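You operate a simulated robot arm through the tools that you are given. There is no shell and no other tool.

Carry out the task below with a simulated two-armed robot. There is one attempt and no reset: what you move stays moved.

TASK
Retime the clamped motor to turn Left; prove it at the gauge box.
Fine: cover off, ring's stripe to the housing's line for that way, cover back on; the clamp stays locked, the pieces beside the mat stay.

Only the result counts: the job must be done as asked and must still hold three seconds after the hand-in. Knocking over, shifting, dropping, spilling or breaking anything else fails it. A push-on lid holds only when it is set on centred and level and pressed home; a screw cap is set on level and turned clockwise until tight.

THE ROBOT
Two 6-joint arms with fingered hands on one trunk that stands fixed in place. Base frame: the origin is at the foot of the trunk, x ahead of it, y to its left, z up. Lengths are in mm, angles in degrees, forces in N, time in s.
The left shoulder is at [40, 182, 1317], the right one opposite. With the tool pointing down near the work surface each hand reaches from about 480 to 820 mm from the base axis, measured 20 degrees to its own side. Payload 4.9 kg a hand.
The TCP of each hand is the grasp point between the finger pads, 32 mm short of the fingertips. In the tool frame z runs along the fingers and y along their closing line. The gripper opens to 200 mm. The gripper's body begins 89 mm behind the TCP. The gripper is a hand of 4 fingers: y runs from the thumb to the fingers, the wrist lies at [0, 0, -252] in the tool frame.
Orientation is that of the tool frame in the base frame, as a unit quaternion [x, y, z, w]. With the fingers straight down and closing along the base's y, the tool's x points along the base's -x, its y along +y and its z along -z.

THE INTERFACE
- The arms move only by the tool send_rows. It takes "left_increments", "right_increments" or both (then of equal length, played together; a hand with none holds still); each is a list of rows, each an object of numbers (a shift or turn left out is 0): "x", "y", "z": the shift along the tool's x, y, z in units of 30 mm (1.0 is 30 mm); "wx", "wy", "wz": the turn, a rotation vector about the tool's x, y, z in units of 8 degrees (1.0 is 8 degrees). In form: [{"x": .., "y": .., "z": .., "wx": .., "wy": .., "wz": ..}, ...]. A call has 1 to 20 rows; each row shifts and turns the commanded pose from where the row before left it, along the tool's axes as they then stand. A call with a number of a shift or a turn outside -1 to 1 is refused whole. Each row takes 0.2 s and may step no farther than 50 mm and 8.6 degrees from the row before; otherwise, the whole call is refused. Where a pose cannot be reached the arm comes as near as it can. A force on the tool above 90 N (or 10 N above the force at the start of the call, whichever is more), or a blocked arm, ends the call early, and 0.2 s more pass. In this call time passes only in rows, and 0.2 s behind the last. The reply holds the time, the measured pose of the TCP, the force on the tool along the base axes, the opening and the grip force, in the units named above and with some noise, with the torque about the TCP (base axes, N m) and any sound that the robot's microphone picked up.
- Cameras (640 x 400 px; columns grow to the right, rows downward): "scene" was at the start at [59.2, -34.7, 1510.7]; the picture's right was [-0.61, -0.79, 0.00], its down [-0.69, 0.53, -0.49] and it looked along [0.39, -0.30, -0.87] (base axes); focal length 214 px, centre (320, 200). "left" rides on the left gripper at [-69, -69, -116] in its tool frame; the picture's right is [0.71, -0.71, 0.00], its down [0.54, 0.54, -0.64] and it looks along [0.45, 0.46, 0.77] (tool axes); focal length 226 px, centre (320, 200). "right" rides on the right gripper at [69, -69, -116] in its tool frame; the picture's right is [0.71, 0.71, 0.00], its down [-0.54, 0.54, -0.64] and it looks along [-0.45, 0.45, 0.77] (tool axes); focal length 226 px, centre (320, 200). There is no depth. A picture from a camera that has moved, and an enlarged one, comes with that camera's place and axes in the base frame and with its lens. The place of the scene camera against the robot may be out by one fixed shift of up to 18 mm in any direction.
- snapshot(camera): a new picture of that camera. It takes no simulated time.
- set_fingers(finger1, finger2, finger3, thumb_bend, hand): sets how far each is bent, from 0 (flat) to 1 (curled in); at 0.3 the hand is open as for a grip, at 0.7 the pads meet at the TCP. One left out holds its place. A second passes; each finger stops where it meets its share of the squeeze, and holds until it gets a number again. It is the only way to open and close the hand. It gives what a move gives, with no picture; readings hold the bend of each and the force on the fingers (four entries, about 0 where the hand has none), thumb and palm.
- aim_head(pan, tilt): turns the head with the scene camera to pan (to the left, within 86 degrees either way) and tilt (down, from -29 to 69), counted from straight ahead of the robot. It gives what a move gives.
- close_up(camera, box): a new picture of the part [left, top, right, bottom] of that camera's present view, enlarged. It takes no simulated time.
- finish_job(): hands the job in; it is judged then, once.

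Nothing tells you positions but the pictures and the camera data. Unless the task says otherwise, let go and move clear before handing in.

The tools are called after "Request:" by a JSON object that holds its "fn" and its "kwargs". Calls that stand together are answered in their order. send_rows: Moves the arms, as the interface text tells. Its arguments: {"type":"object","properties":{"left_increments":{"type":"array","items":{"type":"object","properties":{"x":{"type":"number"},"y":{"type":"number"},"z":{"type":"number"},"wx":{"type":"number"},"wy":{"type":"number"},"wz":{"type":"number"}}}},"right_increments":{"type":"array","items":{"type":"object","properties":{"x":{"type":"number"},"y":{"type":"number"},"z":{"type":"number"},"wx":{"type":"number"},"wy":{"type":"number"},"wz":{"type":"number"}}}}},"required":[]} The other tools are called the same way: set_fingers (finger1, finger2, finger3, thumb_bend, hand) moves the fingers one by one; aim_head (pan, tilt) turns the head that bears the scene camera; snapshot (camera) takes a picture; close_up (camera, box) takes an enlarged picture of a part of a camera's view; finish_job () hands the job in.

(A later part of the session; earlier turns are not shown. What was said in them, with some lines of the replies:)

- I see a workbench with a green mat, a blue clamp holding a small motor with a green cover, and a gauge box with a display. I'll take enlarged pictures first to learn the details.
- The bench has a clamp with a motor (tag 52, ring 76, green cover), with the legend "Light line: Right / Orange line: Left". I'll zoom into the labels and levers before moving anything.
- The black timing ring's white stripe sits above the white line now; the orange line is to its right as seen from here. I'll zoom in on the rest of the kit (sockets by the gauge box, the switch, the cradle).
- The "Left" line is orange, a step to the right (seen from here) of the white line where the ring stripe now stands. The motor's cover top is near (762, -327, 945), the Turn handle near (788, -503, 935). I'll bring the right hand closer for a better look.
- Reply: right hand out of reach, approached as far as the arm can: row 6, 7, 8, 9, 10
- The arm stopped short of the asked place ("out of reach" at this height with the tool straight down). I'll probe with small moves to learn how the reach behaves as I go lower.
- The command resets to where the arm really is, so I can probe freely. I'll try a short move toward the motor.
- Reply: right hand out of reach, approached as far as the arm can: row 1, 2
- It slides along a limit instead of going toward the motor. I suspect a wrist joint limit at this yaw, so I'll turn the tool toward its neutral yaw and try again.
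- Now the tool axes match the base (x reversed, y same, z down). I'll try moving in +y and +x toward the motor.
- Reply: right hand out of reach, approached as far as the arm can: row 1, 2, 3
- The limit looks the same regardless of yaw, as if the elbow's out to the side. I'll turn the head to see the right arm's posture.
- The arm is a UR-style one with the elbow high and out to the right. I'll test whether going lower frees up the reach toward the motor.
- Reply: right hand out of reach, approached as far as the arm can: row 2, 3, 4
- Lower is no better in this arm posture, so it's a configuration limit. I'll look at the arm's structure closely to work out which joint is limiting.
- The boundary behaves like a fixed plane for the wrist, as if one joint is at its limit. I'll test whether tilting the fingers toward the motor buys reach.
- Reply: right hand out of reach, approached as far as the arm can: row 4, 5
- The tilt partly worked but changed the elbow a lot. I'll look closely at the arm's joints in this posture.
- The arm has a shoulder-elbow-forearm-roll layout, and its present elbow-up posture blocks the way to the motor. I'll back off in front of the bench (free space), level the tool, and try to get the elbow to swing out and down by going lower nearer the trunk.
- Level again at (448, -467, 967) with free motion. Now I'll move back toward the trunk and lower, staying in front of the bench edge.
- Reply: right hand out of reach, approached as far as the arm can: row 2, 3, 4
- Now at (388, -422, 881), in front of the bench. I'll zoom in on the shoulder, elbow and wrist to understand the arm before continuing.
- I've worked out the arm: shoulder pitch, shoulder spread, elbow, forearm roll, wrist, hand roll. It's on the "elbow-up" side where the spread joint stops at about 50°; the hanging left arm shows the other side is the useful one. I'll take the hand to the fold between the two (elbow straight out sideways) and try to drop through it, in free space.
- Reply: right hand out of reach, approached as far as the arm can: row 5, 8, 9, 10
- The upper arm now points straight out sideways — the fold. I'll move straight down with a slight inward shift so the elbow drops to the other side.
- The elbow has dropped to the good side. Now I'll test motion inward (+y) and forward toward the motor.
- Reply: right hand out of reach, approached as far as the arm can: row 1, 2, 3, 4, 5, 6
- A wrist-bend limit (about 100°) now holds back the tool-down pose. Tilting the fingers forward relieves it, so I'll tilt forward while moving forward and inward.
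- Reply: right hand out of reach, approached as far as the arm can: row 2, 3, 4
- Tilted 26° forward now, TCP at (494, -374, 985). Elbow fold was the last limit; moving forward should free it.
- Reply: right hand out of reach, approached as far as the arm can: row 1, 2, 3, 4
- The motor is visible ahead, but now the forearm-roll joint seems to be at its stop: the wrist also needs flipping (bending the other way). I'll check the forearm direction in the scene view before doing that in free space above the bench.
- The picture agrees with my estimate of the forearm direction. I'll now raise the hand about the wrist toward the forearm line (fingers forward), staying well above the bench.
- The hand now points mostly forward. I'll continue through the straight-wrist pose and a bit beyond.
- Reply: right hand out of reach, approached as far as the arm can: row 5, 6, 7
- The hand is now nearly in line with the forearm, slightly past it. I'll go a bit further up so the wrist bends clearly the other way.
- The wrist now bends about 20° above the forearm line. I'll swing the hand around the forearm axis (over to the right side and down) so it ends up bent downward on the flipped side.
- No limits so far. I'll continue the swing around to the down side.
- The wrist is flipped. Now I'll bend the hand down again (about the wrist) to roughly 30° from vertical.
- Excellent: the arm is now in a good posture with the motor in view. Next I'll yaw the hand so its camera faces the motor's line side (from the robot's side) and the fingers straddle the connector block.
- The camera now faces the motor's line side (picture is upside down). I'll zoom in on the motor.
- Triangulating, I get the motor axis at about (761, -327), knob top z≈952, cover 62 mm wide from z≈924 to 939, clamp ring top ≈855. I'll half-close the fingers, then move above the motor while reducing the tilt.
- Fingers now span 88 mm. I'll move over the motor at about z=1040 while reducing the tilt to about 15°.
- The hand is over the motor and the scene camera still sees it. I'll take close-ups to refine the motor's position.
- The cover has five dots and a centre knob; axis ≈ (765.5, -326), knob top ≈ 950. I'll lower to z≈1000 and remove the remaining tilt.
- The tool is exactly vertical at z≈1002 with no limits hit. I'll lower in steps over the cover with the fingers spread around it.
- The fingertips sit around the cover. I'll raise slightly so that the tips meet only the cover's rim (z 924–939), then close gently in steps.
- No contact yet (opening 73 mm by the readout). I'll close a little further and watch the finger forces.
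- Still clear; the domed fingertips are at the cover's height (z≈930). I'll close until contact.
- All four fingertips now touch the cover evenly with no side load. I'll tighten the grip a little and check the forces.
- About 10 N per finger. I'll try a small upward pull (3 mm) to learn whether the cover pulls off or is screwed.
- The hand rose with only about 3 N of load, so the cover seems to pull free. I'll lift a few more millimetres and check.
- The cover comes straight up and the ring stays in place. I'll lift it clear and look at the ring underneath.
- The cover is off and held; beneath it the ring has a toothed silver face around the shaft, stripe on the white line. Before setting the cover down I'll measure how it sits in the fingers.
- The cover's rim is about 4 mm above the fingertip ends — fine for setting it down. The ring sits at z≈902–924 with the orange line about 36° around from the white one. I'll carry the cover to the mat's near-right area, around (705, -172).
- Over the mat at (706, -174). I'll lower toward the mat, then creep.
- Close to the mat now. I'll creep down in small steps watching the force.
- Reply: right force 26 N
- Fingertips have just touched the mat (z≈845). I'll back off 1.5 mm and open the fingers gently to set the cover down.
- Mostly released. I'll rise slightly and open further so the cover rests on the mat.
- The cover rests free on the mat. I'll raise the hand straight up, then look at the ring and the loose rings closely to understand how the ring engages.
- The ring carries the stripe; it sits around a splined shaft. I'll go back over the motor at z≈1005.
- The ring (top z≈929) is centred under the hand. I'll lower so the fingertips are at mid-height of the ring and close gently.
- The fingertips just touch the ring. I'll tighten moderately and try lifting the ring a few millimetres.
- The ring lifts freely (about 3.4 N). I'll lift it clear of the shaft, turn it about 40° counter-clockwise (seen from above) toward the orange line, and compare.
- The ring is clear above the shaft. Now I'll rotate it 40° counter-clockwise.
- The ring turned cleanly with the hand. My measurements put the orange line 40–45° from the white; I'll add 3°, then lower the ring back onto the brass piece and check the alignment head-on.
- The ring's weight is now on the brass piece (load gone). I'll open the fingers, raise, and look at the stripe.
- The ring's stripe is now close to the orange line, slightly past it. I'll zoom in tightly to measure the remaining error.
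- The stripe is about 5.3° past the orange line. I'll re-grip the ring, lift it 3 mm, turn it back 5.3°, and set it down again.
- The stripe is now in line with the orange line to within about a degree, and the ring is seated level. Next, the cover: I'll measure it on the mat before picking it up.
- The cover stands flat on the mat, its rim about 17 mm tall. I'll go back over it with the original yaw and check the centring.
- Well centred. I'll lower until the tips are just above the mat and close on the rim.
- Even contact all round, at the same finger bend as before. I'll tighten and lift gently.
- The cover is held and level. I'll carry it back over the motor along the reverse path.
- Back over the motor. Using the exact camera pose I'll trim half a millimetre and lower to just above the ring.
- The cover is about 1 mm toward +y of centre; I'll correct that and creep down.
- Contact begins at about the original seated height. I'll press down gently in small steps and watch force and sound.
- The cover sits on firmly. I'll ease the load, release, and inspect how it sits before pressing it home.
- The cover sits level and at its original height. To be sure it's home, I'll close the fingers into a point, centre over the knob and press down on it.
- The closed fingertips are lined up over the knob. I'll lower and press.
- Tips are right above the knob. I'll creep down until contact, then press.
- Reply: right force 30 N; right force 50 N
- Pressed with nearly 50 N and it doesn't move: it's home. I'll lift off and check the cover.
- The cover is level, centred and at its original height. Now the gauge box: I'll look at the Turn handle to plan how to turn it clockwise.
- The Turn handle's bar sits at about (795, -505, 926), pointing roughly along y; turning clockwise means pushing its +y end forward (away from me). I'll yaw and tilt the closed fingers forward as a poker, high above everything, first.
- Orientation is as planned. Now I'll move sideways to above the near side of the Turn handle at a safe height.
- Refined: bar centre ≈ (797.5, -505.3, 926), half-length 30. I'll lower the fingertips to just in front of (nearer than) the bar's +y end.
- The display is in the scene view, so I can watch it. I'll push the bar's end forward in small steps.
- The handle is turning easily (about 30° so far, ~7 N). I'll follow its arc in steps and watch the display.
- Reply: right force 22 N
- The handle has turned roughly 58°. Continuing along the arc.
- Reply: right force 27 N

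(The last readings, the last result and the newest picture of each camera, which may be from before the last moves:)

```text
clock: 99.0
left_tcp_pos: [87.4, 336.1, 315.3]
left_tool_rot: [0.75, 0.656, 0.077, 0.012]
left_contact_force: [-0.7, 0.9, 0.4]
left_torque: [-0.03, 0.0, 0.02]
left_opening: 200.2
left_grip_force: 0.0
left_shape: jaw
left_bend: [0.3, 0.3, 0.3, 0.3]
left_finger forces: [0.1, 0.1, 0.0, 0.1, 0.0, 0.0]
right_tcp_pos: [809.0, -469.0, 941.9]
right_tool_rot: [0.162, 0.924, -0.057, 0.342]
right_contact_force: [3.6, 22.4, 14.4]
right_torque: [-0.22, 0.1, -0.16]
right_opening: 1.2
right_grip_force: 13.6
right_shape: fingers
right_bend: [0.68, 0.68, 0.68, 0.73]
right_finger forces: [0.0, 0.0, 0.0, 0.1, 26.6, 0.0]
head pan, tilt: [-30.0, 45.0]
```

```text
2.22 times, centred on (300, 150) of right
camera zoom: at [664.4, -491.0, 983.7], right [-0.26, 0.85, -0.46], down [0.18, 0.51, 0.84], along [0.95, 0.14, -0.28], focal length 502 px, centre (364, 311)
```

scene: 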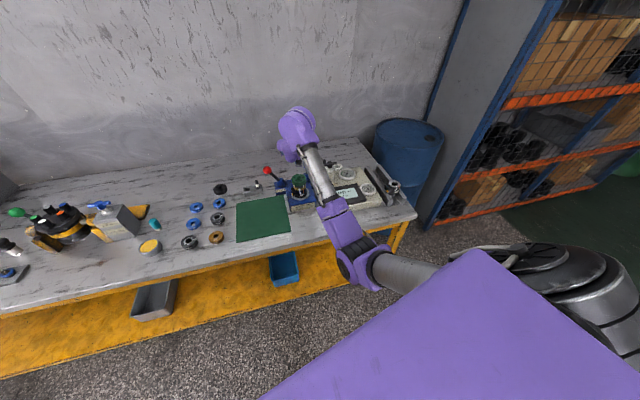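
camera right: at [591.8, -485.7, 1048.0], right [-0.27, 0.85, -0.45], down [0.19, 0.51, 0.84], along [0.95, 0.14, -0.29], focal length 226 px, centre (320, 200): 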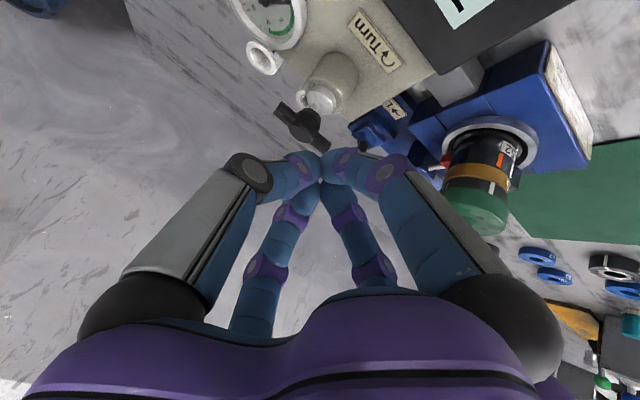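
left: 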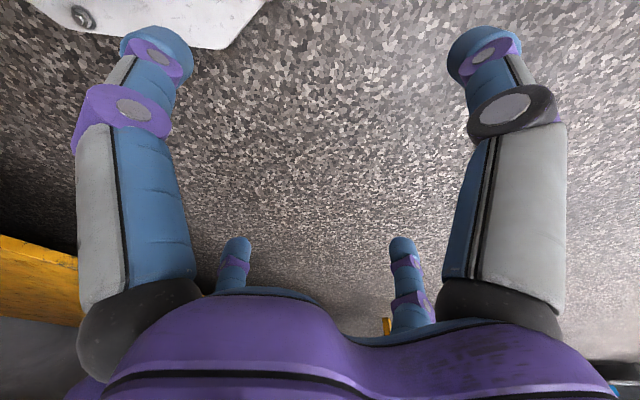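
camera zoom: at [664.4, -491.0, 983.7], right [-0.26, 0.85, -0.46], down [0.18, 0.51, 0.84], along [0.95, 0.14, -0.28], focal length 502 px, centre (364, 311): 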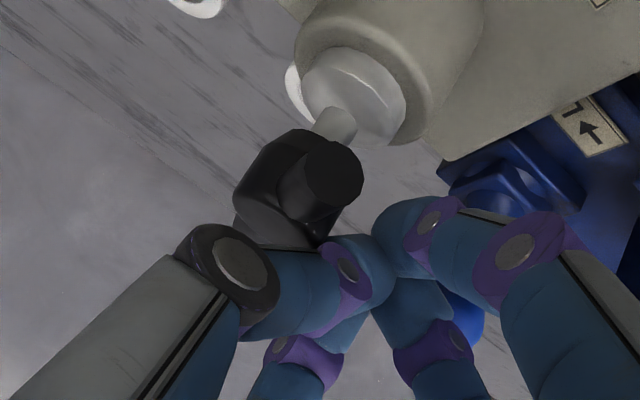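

The handle has turned about 93° with no reading yet. I'll lift off and look at the display and handle, then continue the turn by pushing its other end.

Request:
{"fn": "send_rows", "kwargs": {"right_increments": [{"x": -0.49, "y": 0.15, "z": -0.78}, {"x": -0.49, "y": 0.1, "z": -0.78}]}}

Request:
{"fn": "close_up", "kwargs": {"camera": "right", "box": [200, 40, 400, 220]}}

Request:
{"fn": "close_up", "kwargs": {"camera": "scene", "box": [290, 130, 400, 220]}}

```text
clock: 99.6
left_tcp_pos: [88.9, 336.4, 316.3]
left_tool_rot: [0.752, 0.654, 0.078, 0.011]
left_contact_force: [-1.1, 1.0, -0.3]
left_torque: [0.02, 0.02, 0.0]
left_opening: 200.2
left_grip_force: 0.0
left_shape: jaw
left_bend: [0.3, 0.3, 0.3, 0.3]
left_finger forces: [0.0, 0.0, 0.0, 0.0, 0.0, 0.0]
right_tcp_pos: [799.0, -466.1, 989.3]
right_tool_rot: [0.163, 0.926, -0.061, 0.336]
right_contact_force: [-1.1, 0.8, 1.2]
right_torque: [0.04, -0.02, -0.04]
right_opening: 1.5
right_grip_force: 0.2
right_shape: fingers
right_bend: [0.68, 0.69, 0.68, 0.72]
right_finger forces: [0.0, 0.0, 0.0, 0.0, 0.0, 0.0]
head pan, tilt: [-30.0, 45.0]
```

```text
2.22 times, centred on (300, 130) of right
camera zoom: at [656.4, -487.0, 1033.5], right [-0.27, 0.85, -0.46], down [0.19, 0.51, 0.84], along [0.95, 0.14, -0.3], focal length 502 px, centre (364, 356)
```

zoom: 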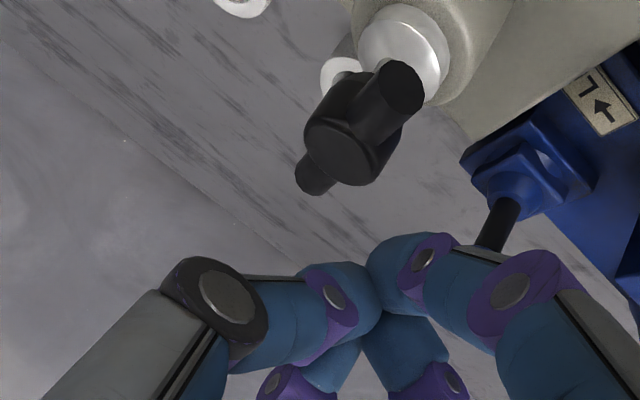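

```text
4.44 times, centred on (345, 175) of scene
camera zoom: at [77.0, -35.4, 1530.6], right [-0.5, -0.87, 0.0], down [-0.61, 0.35, -0.71], along [0.61, -0.35, -0.71], focal length 953 px, centre (209, 311)
```

zoom: 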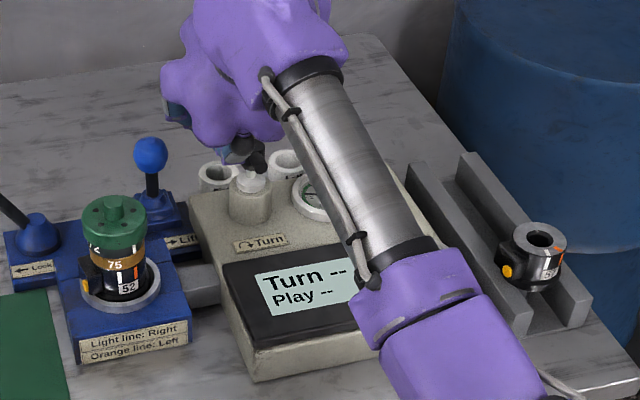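

The handle stays where I left it (90° turned); no reading yet. I'll go round to the other end of the bar and keep turning clockwise.

Request:
{"fn": "send_rows", "kwargs": {"right_increments": [{"x": 0.16, "y": -0.72, "z": -0.17}, {"x": 0.16, "y": -0.72, "z": -0.17}, {"x": 0.16, "y": -0.72, "z": -0.17}, {"x": 0.16, "y": -0.72, "z": -0.17}]}}

Request:
{"fn": "close_up", "kwargs": {"camera": "right", "box": [240, 40, 440, 240]}}

```text
clock: 100.6
left_tcp_pos: [87.7, 336.4, 316.1]
left_tool_rot: [0.752, 0.655, 0.077, 0.011]
left_contact_force: [0.6, 1.0, -0.8]
left_torque: [0.01, 0.01, 0.0]
left_opening: 200.1
left_grip_force: 0.0
left_shape: jaw
left_bend: [0.3, 0.3, 0.3, 0.3]
left_finger forces: [0.0, 0.1, 0.0, 0.0, 0.1, 0.0]
right_tcp_pos: [744.0, -534.8, 994.5]
right_tool_rot: [0.163, 0.925, -0.059, 0.337]
right_contact_force: [0.8, -0.2, 0.0]
right_torque: [-0.01, 0.02, 0.0]
right_opening: 1.3
right_grip_force: 0.0
right_shape: fingers
right_bend: [0.68, 0.69, 0.68, 0.72]
right_finger forces: [0.0, 0.1, 0.0, 0.0, 0.0, 0.0]
head pan, tilt: [-30.0, 45.0]
```

```text
2.00 times, centred on (340, 140) of right
camera zoom: at [601.1, -557.2, 1037.7], right [-0.27, 0.85, -0.46], down [0.19, 0.51, 0.84], along [0.95, 0.14, -0.29], focal length 452 px, centre (280, 320)
```

zoom: 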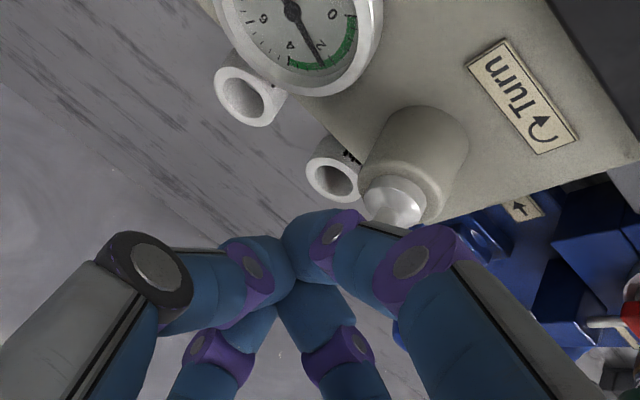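

The dial's needle has moved into the green zone. I'll look at both dials and the display.

Request:
{"fn": "close_up", "kwargs": {"camera": "right", "box": [330, 0, 480, 120]}}

Request:
{"fn": "snapshot", "kwargs": {"camera": "right"}}

Request:
{"fn": "close_up", "kwargs": {"camera": "scene", "box": [290, 130, 400, 220]}}

```text
3.33 times, centred on (405, 60) of right
camera zoom: at [601.1, -557.2, 1037.7], right [-0.27, 0.85, -0.46], down [0.19, 0.51, 0.84], along [0.95, 0.14, -0.29], focal length 754 px, centre (37, 667)
```

zoom: 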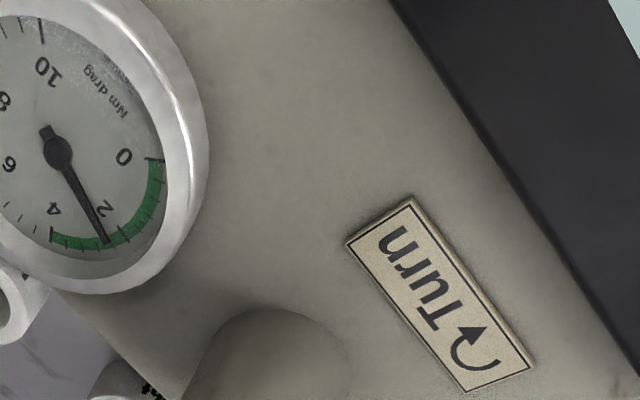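

```text
taken
camera right: at [601.1, -557.2, 1037.7], right [-0.27, 0.85, -0.46], down [0.19, 0.51, 0.84], along [0.95, 0.14, -0.29], focal length 226 px, centre (320, 200)
```

right: 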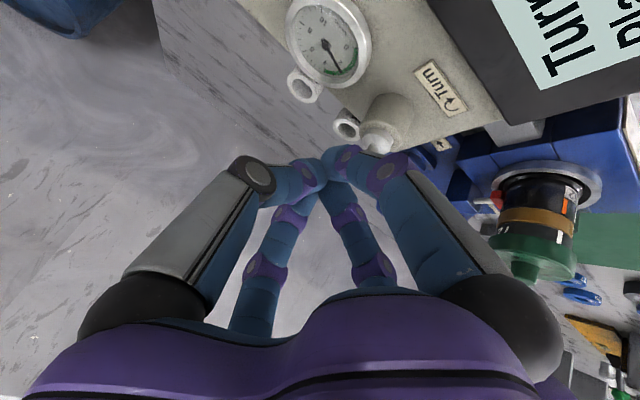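

```text
4.44 times, centred on (345, 175) of scene
camera zoom: at [77.2, -34.9, 1530.6], right [-0.5, -0.87, 0.0], down [-0.61, 0.35, -0.71], along [0.61, -0.35, -0.71], focal length 953 px, centre (209, 311)
```

zoom: 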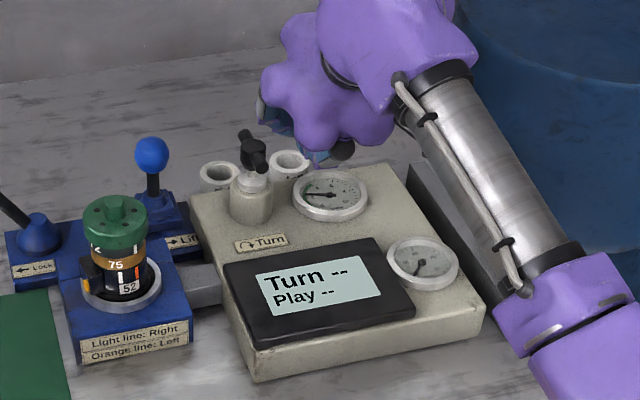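

The drag dial now reads about 2.3 (green), so the handle drives the test; the display needs more turn. I'll lower beside the bar's near end and push it toward +y.

Request:
{"fn": "send_rows", "kwargs": {"right_increments": [{"x": 0.448, "y": 0.053, "z": 0.698}, {"x": 0.448, "y": 0.053, "z": 0.698}]}}

Request:
{"fn": "close_up", "kwargs": {"camera": "right", "box": [240, 60, 440, 240]}}

Request:
{"fn": "close_up", "kwargs": {"camera": "scene", "box": [310, 140, 360, 180]}}

```text
clock: 101.2
left_tcp_pos: [89.0, 337.3, 316.6]
left_tool_rot: [0.751, 0.656, 0.077, 0.012]
left_contact_force: [0.7, -1.1, -0.1]
left_torque: [0.01, -0.01, -0.02]
left_opening: 199.8
left_grip_force: 0.0
left_shape: jaw
left_bend: [0.3, 0.3, 0.3, 0.3]
left_finger forces: [0.1, 0.0, 0.0, 0.1, 0.1, 0.1]
right_tcp_pos: [751.2, -535.4, 943.9]
right_tool_rot: [0.163, 0.925, -0.06, 0.338]
right_contact_force: [-1.5, -1.6, 2.1]
right_torque: [0.02, 0.01, 0.05]
right_opening: 1.6
right_grip_force: 1.7
right_shape: fingers
right_bend: [0.68, 0.7, 0.68, 0.71]
right_finger forces: [0.0, 2.9, 0.1, 0.1, 0.0, 0.0]
head pan, tilt: [-30.0, 45.0]
```

```text
2.22 times, centred on (340, 150) of right
camera zoom: at [608.5, -556.2, 988.0], right [-0.27, 0.85, -0.46], down [0.19, 0.51, 0.84], along [0.95, 0.14, -0.29], focal length 502 px, centre (276, 311)
```

zoom: 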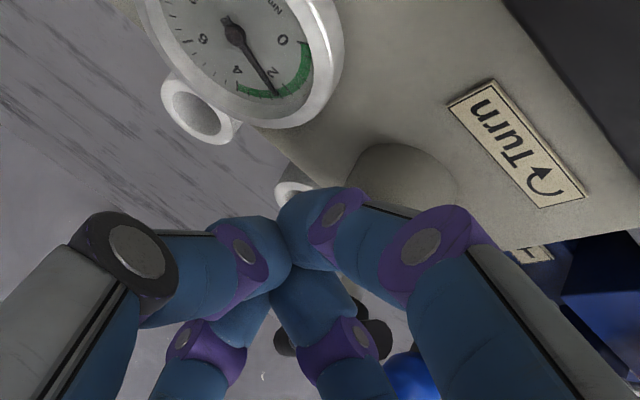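

```text
10.00 times, centred on (335, 160) of scene
camera zoom: at [76.7, -35.2, 1530.6], right [-0.5, -0.87, 0.0], down [-0.61, 0.35, -0.71], along [0.61, -0.35, -0.71], focal length 2145 px, centre (170, 600)
```

zoom: 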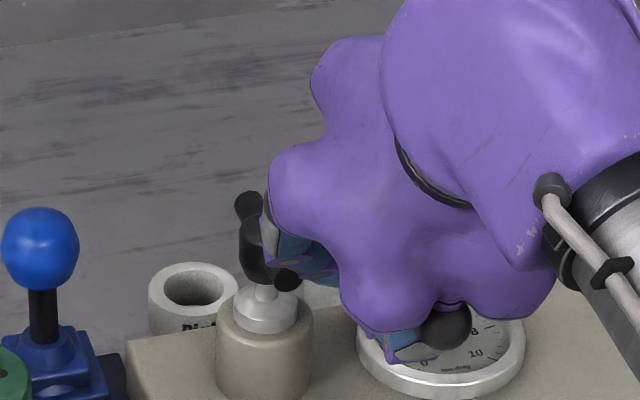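

Contact made with the near end. I'll push it along its arc toward +y.

Request:
{"fn": "send_rows", "kwargs": {"right_increments": [{"x": 0.191, "y": 0.197, "z": -0.16}, {"x": 0.142, "y": 0.255, "z": -0.118}, {"x": 0.092, "y": 0.297, "z": -0.076}]}}

Request:
{"fn": "close_up", "kwargs": {"camera": "scene", "box": [310, 140, 380, 210]}}

Request:
{"fn": "close_up", "kwargs": {"camera": "right", "box": [240, 60, 440, 240]}}

```text
clock: 102.0
left_tcp_pos: [88.4, 336.6, 315.6]
left_tool_rot: [0.752, 0.655, 0.077, 0.011]
left_contact_force: [1.0, 0.2, -0.1]
left_torque: [0.06, -0.02, 0.03]
left_opening: 200.0
left_grip_force: 0.1
left_shape: jaw
left_bend: [0.3, 0.3, 0.3, 0.3]
left_finger forces: [0.0, 0.1, 0.0, 0.0, 0.0, 0.0]
right_tcp_pos: [743.7, -505.6, 945.0]
right_tool_rot: [0.163, 0.925, -0.058, 0.338]
right_contact_force: [-1.8, -0.4, 0.6]
right_torque: [-0.02, 0.03, 0.03]
right_opening: 1.5
right_grip_force: 0.1
right_shape: fingers
right_bend: [0.68, 0.7, 0.68, 0.71]
right_finger forces: [0.1, 0.1, 0.0, 0.0, 0.0, 0.0]
head pan, tilt: [-30.0, 45.0]
```

```text
5.71 times, centred on (345, 175) of scene
camera zoom: at [77.0, -35.3, 1530.6], right [-0.5, -0.87, 0.0], down [-0.61, 0.35, -0.71], along [0.61, -0.35, -0.71], focal length 1226 px, centre (177, 343)
```

zoom: 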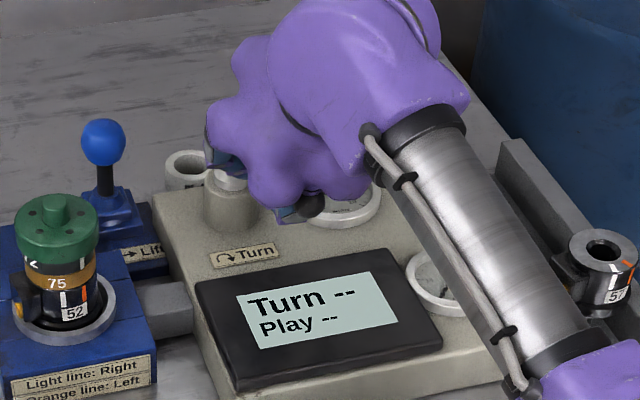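

```text
2.22 times, centred on (340, 150) of right
camera zoom: at [600.3, -528.2, 988.4], right [-0.27, 0.85, -0.45], down [0.19, 0.51, 0.84], along [0.95, 0.14, -0.29], focal length 502 px, centre (276, 311)
```

zoom: 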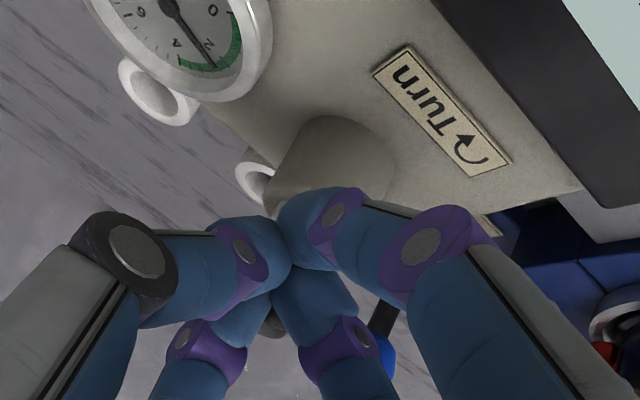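

Request:
{"fn": "send_rows", "kwargs": {"right_increments": [{"x": 0.028, "y": 0.31, "z": -0.022}, {"x": -0.036, "y": 0.316, "z": 0.032}]}}

Request:
{"fn": "close_up", "kwargs": {"camera": "scene", "box": [310, 140, 380, 210]}}

Request:
{"fn": "close_up", "kwargs": {"camera": "right", "box": [240, 60, 440, 240]}}

```text
clock: 102.6
left_tcp_pos: [87.9, 335.7, 314.1]
left_tool_rot: [0.751, 0.655, 0.077, 0.011]
left_contact_force: [-0.7, 0.4, 0.0]
left_torque: [0.04, 0.04, 0.0]
left_opening: 200.0
left_grip_force: 0.1
left_shape: jaw
left_bend: [0.3, 0.3, 0.3, 0.3]
left_finger forces: [0.0, 0.0, 0.1, 0.0, 0.1, 0.1]
right_tcp_pos: [751.1, -489.8, 946.1]
right_tool_rot: [0.163, 0.925, -0.059, 0.337]
right_contact_force: [-2.6, -0.7, -0.8]
right_torque: [-0.02, 0.03, 0.01]
right_opening: 1.5
right_grip_force: 0.1
right_shape: fingers
right_bend: [0.68, 0.69, 0.69, 0.71]
right_finger forces: [0.1, 0.1, 0.0, 0.0, 0.0, 0.1]
head pan, tilt: [-30.0, 45.0]
```

```text
5.71 times, centred on (345, 175) of scene
camera zoom: at [76.8, -35.4, 1530.6], right [-0.5, -0.87, 0.0], down [-0.61, 0.35, -0.71], along [0.61, -0.35, -0.71], focal length 1226 px, centre (177, 343)
```

zoom: 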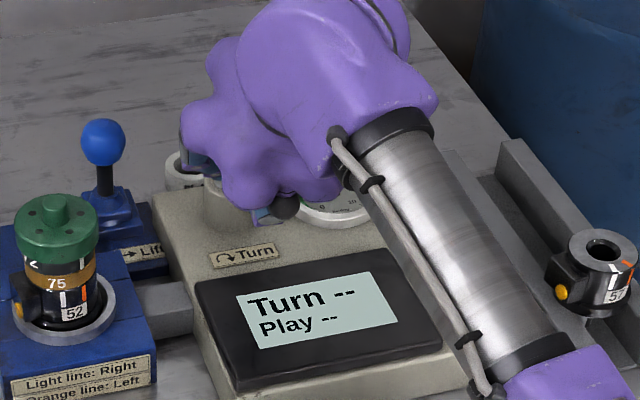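

```text
2.22 times, centred on (340, 150) of right
camera zoom: at [607.2, -511.2, 988.9], right [-0.27, 0.85, -0.46], down [0.19, 0.51, 0.84], along [0.95, 0.14, -0.29], focal length 502 px, centre (276, 311)
```

zoom: 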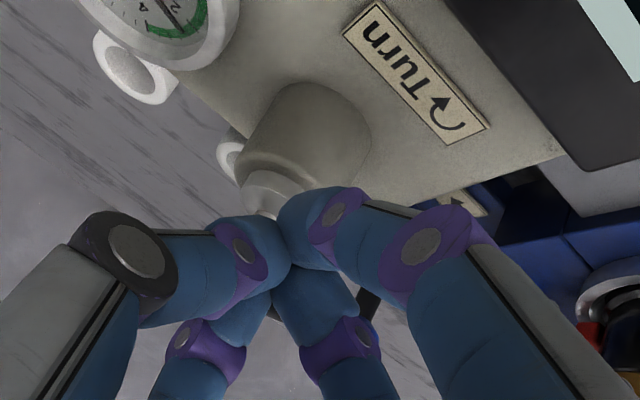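

I can't see the bar from here, so I'll lift to check how far it has gone.

Request:
{"fn": "send_rows", "kwargs": {"right_increments": [{"x": -0.415, "y": -0.1, "z": -0.74}, {"x": -0.415, "y": -0.1, "z": -0.74}]}}

Request:
{"fn": "close_up", "kwargs": {"camera": "right", "box": [220, 40, 420, 220]}}

Request:
{"fn": "close_up", "kwargs": {"camera": "scene", "box": [310, 140, 380, 210]}}

```text
clock: 103.2
left_tcp_pos: [88.4, 336.1, 315.8]
left_tool_rot: [0.752, 0.655, 0.076, 0.012]
left_contact_force: [0.2, -0.4, 0.1]
left_torque: [0.03, -0.01, 0.0]
left_opening: 200.1
left_grip_force: 0.1
left_shape: jaw
left_bend: [0.3, 0.3, 0.3, 0.3]
left_finger forces: [0.0, 0.1, 0.1, 0.0, 0.0, 0.0]
right_tcp_pos: [739.1, -490.7, 995.6]
right_tool_rot: [0.164, 0.925, -0.059, 0.338]
right_contact_force: [-0.1, -0.3, 0.9]
right_torque: [0.02, -0.01, 0.02]
right_opening: 1.6
right_grip_force: 0.1
right_shape: fingers
right_bend: [0.68, 0.69, 0.68, 0.71]
right_finger forces: [0.0, 0.0, 0.1, 0.0, 0.0, 0.0]
head pan, tilt: [-30.0, 45.0]
```

```text
2.22 times, centred on (320, 130) of right
camera zoom: at [596.1, -512.7, 1038.7], right [-0.27, 0.85, -0.45], down [0.19, 0.51, 0.84], along [0.95, 0.14, -0.29], focal length 502 px, centre (320, 356)
```

zoom: 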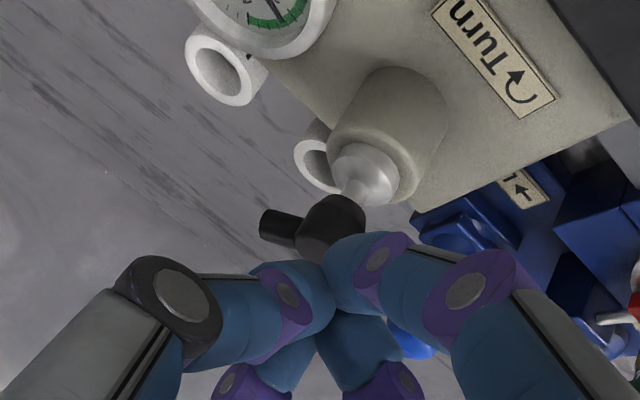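

```text
5.71 times, centred on (345, 175) of scene
camera zoom: at [77.0, -35.1, 1530.6], right [-0.5, -0.87, 0.0], down [-0.61, 0.35, -0.71], along [0.61, -0.35, -0.71], focal length 1226 px, centre (177, 343)
```

zoom: 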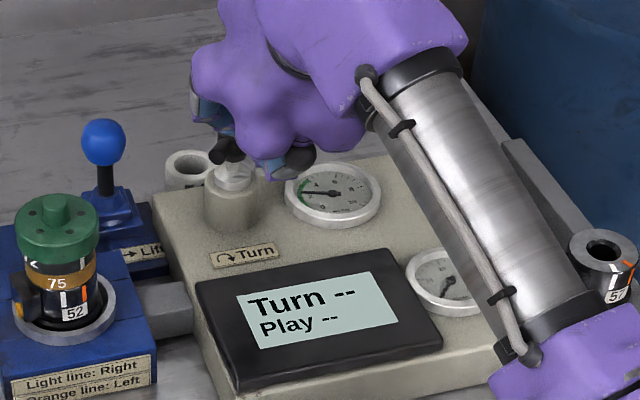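

The handle has turned about 134° in total. I'll lower again and push the near end onward (now forward).

Request:
{"fn": "send_rows", "kwargs": {"right_increments": [{"x": 0.663, "y": 0.03, "z": 0.738}, {"x": 0.663, "y": 0.03, "z": 0.738}, {"x": -0.147, "y": 0.326, "z": 0.125}, {"x": -0.055, "y": 0.257, "z": 0.047}, {"x": -0.107, "y": 0.228, "z": 0.091}]}}

Request:
{"fn": "close_up", "kwargs": {"camera": "scene", "box": [310, 140, 380, 210]}}

Request:
{"fn": "close_up", "kwargs": {"camera": "right", "box": [220, 60, 420, 240]}}

```text
clock: 104.4
left_tcp_pos: [89.2, 336.8, 316.4]
left_tool_rot: [0.752, 0.655, 0.077, 0.011]
left_contact_force: [-0.5, 0.4, 0.0]
left_torque: [0.0, 0.0, -0.02]
left_opening: 199.9
left_grip_force: 0.1
left_shape: jaw
left_bend: [0.3, 0.3, 0.3, 0.3]
left_finger forces: [0.0, 0.0, 0.1, 0.1, 0.0, 0.0]
right_tcp_pos: [758.2, -471.3, 935.0]
right_tool_rot: [0.162, 0.925, -0.058, 0.337]
right_contact_force: [-4.1, 0.7, -1.6]
right_torque: [-0.01, 0.08, -0.02]
right_opening: 1.5
right_grip_force: 0.0
right_shape: fingers
right_bend: [0.68, 0.69, 0.69, 0.71]
right_finger forces: [0.0, 0.1, 0.1, 0.0, 0.0, 0.0]
head pan, tilt: [-30.0, 45.0]
```

```text
5.71 times, centred on (345, 175) of scene
camera zoom: at [76.7, -35.3, 1530.6], right [-0.5, -0.87, 0.0], down [-0.61, 0.35, -0.71], along [0.61, -0.35, -0.71], focal length 1226 px, centre (177, 343)
```

zoom: 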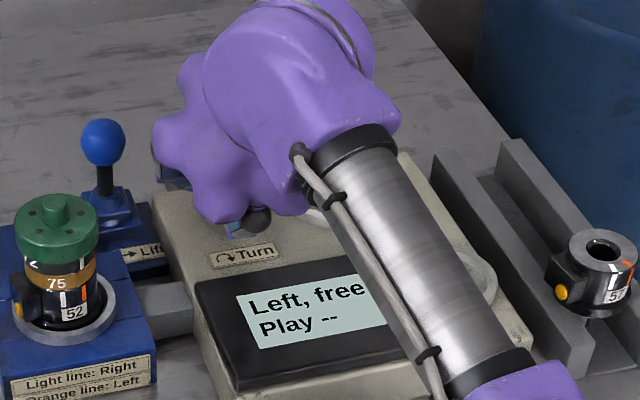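

```text
2.22 times, centred on (320, 150) of right
camera zoom: at [614.8, -492.5, 978.5], right [-0.27, 0.85, -0.45], down [0.19, 0.51, 0.84], along [0.95, 0.14, -0.29], focal length 502 px, centre (320, 311)
```

zoom: 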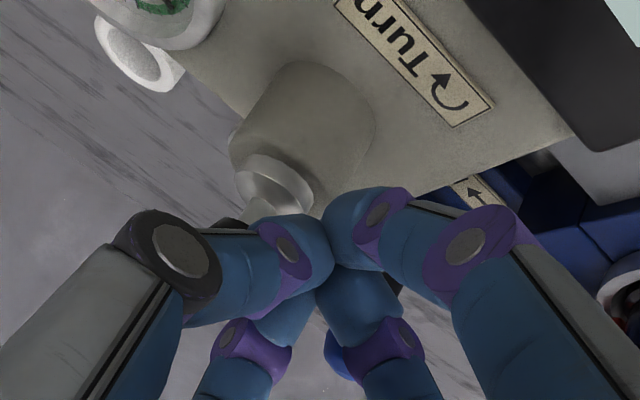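

The display now reads "Left, free": the motor is proven to turn Left. I'll withdraw the hand carefully and confirm everything is in order.

Request:
{"fn": "send_rows", "kwargs": {"right_increments": [{"x": -0.35, "z": -0.78}, {"x": -0.415, "y": -0.1, "z": -0.74}, {"x": -0.415, "y": -0.1, "z": -0.74}, {"x": 0.5, "y": -0.3, "z": -0.8}, {"x": 0.5, "y": -0.3, "z": -0.8}]}}

Request:
{"fn": "close_up", "kwargs": {"camera": "scene", "box": [270, 130, 400, 220]}}

Request:
{"fn": "snapshot", "kwargs": {"camera": "right"}}

```text
clock: 105.6
left_tcp_pos: [87.9, 336.0, 316.3]
left_tool_rot: [0.751, 0.655, 0.076, 0.012]
left_contact_force: [0.4, 0.6, 0.2]
left_torque: [0.03, 0.02, 0.01]
left_opening: 200.2
left_grip_force: 0.0
left_shape: jaw
left_bend: [0.3, 0.3, 0.3, 0.3]
left_finger forces: [0.0, 0.0, 0.1, 0.0, 0.1, 0.0]
right_tcp_pos: [682.6, -468.8, 1027.5]
right_tool_rot: [0.163, 0.925, -0.059, 0.337]
right_contact_force: [0.0, -0.3, -1.3]
right_torque: [-0.05, 0.0, -0.01]
right_opening: 1.7
right_grip_force: 0.0
right_shape: fingers
right_bend: [0.68, 0.69, 0.68, 0.71]
right_finger forces: [0.0, 0.1, 0.1, 0.0, 0.1, 0.0]
head pan, tilt: [-30.0, 45.0]
```

```text
4.44 times, centred on (335, 175) of scene
camera zoom: at [77.3, -35.1, 1530.6], right [-0.5, -0.87, 0.0], down [-0.61, 0.35, -0.71], along [0.61, -0.35, -0.71], focal length 953 px, centre (253, 311)
```

zoom: 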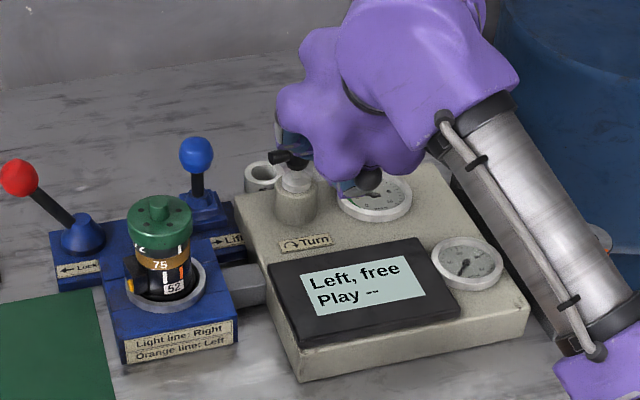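

```text
taken
camera right: at [540.0, -490.7, 1070.5], right [-0.27, 0.85, -0.45], down [0.19, 0.51, 0.84], along [0.95, 0.14, -0.29], focal length 226 px, centre (320, 200)
```

right: 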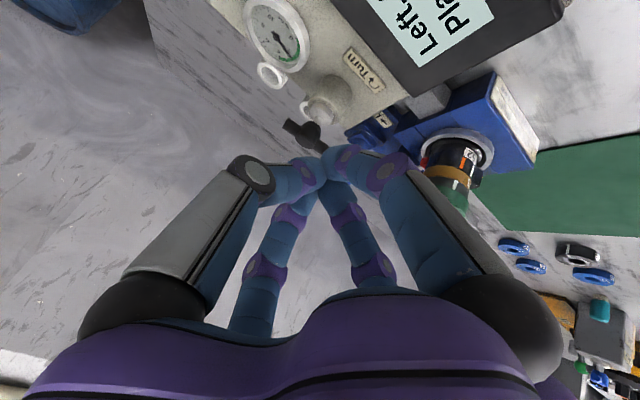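

The display holds "Left, free". I'll check the motor closely: cover seating, ring alignment, levers.

Request:
{"fn": "close_up", "kwargs": {"camera": "scene", "box": [290, 168, 314, 196]}}

Request:
{"fn": "close_up", "kwargs": {"camera": "right", "box": [420, 120, 500, 210]}}

Request:
{"fn": "close_up", "kwargs": {"camera": "scene", "box": [255, 155, 325, 210]}}

```text
14.29 times, centred on (302, 182) of scene
camera zoom: at [77.3, -35.1, 1530.6], right [-0.5, -0.87, 0.0], down [-0.61, 0.35, -0.71], along [0.61, -0.35, -0.71], focal length 3064 px, centre (577, 457)
```

zoom: 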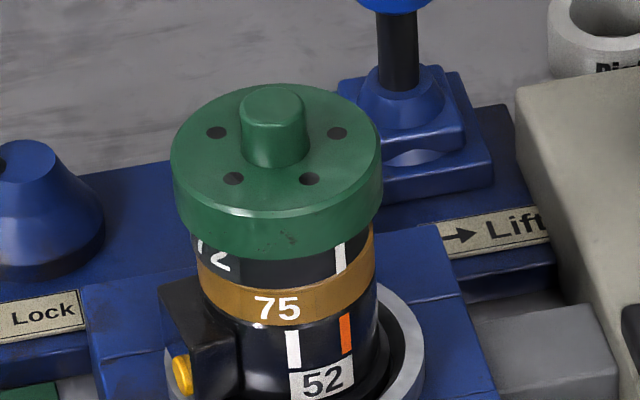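

```text
4.44 times, centred on (460, 165) of right
camera zoom: at [540.0, -490.7, 1070.5], right [-0.27, 0.85, -0.45], down [0.19, 0.51, 0.84], along [0.95, 0.14, -0.29], focal length 1005 px, centre (-302, 356)
```

zoom: 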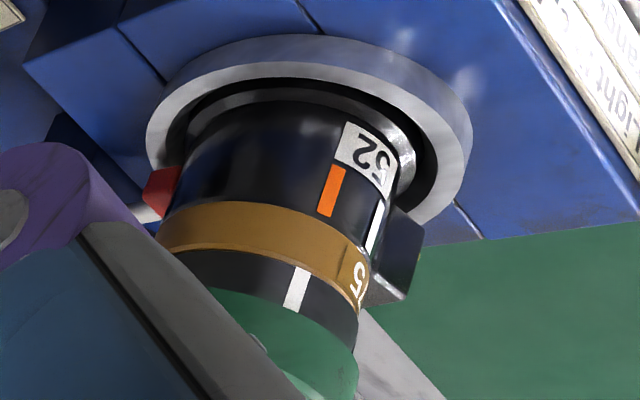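

```text
7.27 times, centred on (290, 182) of scene
camera zoom: at [77.3, -35.1, 1530.6], right [-0.5, -0.87, 0.0], down [-0.61, 0.35, -0.71], along [0.61, -0.35, -0.71], focal length 1560 px, centre (538, 327)
```

zoom: 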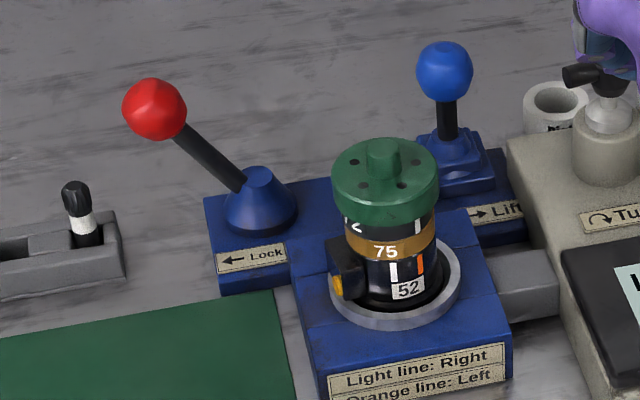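

Stripe and orange line agree within about 1–2°, the cover sits level, and the levers are untouched. I'll move the hand well clear before handing in.

Request:
{"fn": "send_rows", "kwargs": {"right_increments": [{"x": 0.048, "y": -0.4, "z": -0.738}, {"x": 0.048, "y": -0.4, "z": -0.738}, {"x": 0.048, "y": -0.4, "z": -0.738}, {"x": 0.048, "y": -0.4, "z": -0.738}]}}

Request:
{"fn": "snapshot", "kwargs": {"camera": "scene"}}

Request:
{"fn": "close_up", "kwargs": {"camera": "scene", "box": [270, 130, 400, 220]}}

Request:
{"fn": "close_up", "kwargs": {"camera": "scene", "box": [120, 160, 300, 260]}}

```text
clock: 106.6
left_tcp_pos: [88.5, 337.0, 315.6]
left_tool_rot: [0.752, 0.655, 0.076, 0.012]
left_contact_force: [0.0, 0.9, 0.8]
left_torque: [0.02, 0.0, 0.02]
left_opening: 199.9
left_grip_force: 0.1
left_shape: jaw
left_bend: [0.3, 0.3, 0.3, 0.3]
left_finger forces: [0.1, 0.0, 0.0, 0.1, 0.0, 0.1]
right_tcp_pos: [610.4, -492.4, 1090.7]
right_tool_rot: [0.163, 0.925, -0.059, 0.337]
right_contact_force: [0.2, 0.7, -0.5]
right_torque: [0.02, -0.02, 0.0]
right_opening: 1.7
right_grip_force: 0.0
right_shape: fingers
right_bend: [0.68, 0.69, 0.68, 0.71]
right_finger forces: [0.0, 0.1, 0.1, 0.0, 0.1, 0.0]
head pan, tilt: [-30.0, 45.0]
```

```text
taken
```

scene: 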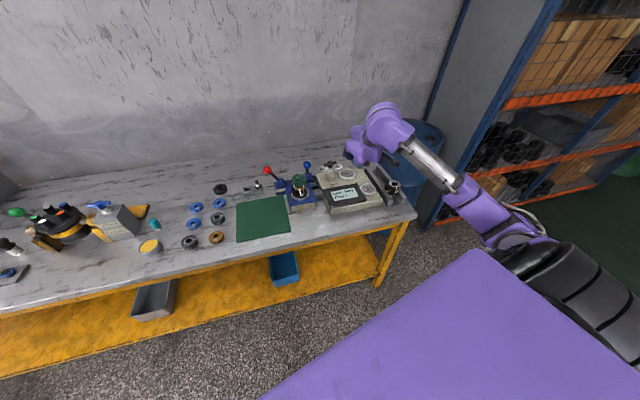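

```text
4.44 times, centred on (335, 175) of scene
camera zoom: at [77.3, -34.9, 1530.6], right [-0.5, -0.87, 0.0], down [-0.61, 0.35, -0.71], along [0.61, -0.35, -0.71], focal length 953 px, centre (253, 311)
```

zoom: 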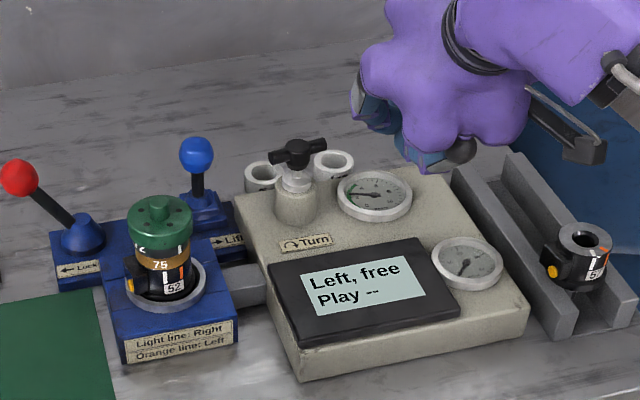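

```text
3.56 times, centred on (210, 210) of scene
camera zoom: at [77.3, -34.9, 1530.6], right [-0.5, -0.87, 0.0], down [-0.61, 0.35, -0.71], along [0.61, -0.35, -0.71], focal length 763 px, centre (711, 164)
```

zoom: 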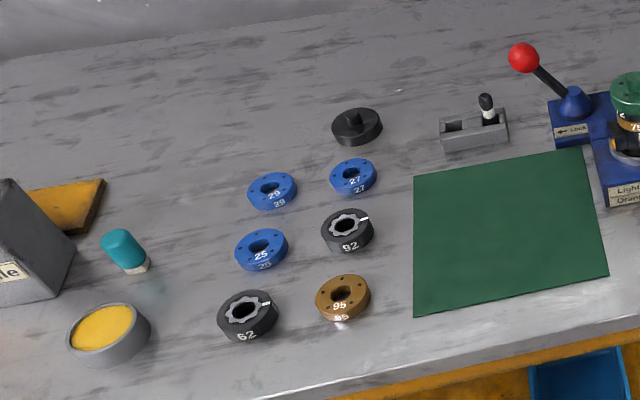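

The gauge box shows "Left, free". The cover is home, the clamp is still locked, and the pieces beside the mat haven't moved. The hand is empty and clear, so I'm handing in.

Request:
{"fn": "finish_job", "kwargs": {}}

```text
The job is handed in.
```

The motor is retimed to turn Left, and the gauge box confirms it: the display reads "Left, free". The job is handed in; no verdict has come back yet.

- **Ring:** I lifted it clear of the shaft, turned it so its stripe meets the orange line (within about 1–2° by the pictures), and set it back down on the brass piece.
- **Cover:** It is back on, level and at its original height. I pressed it with about 49 N and it did not move.
- **Proof:** I turned the gauge box handle clockwise, roughly half a turn in all. The drag dial read about 2.3 Nm, in its green zone. The "Play" line still shows "--"; I took the proof to be about direction only, so I did not test play.
- **Untouched:** The clamp is still locked, and the pieces beside the mat and the Lift lever have not moved. The gauge box handle stays where I left it, and the hand is empty and clear.
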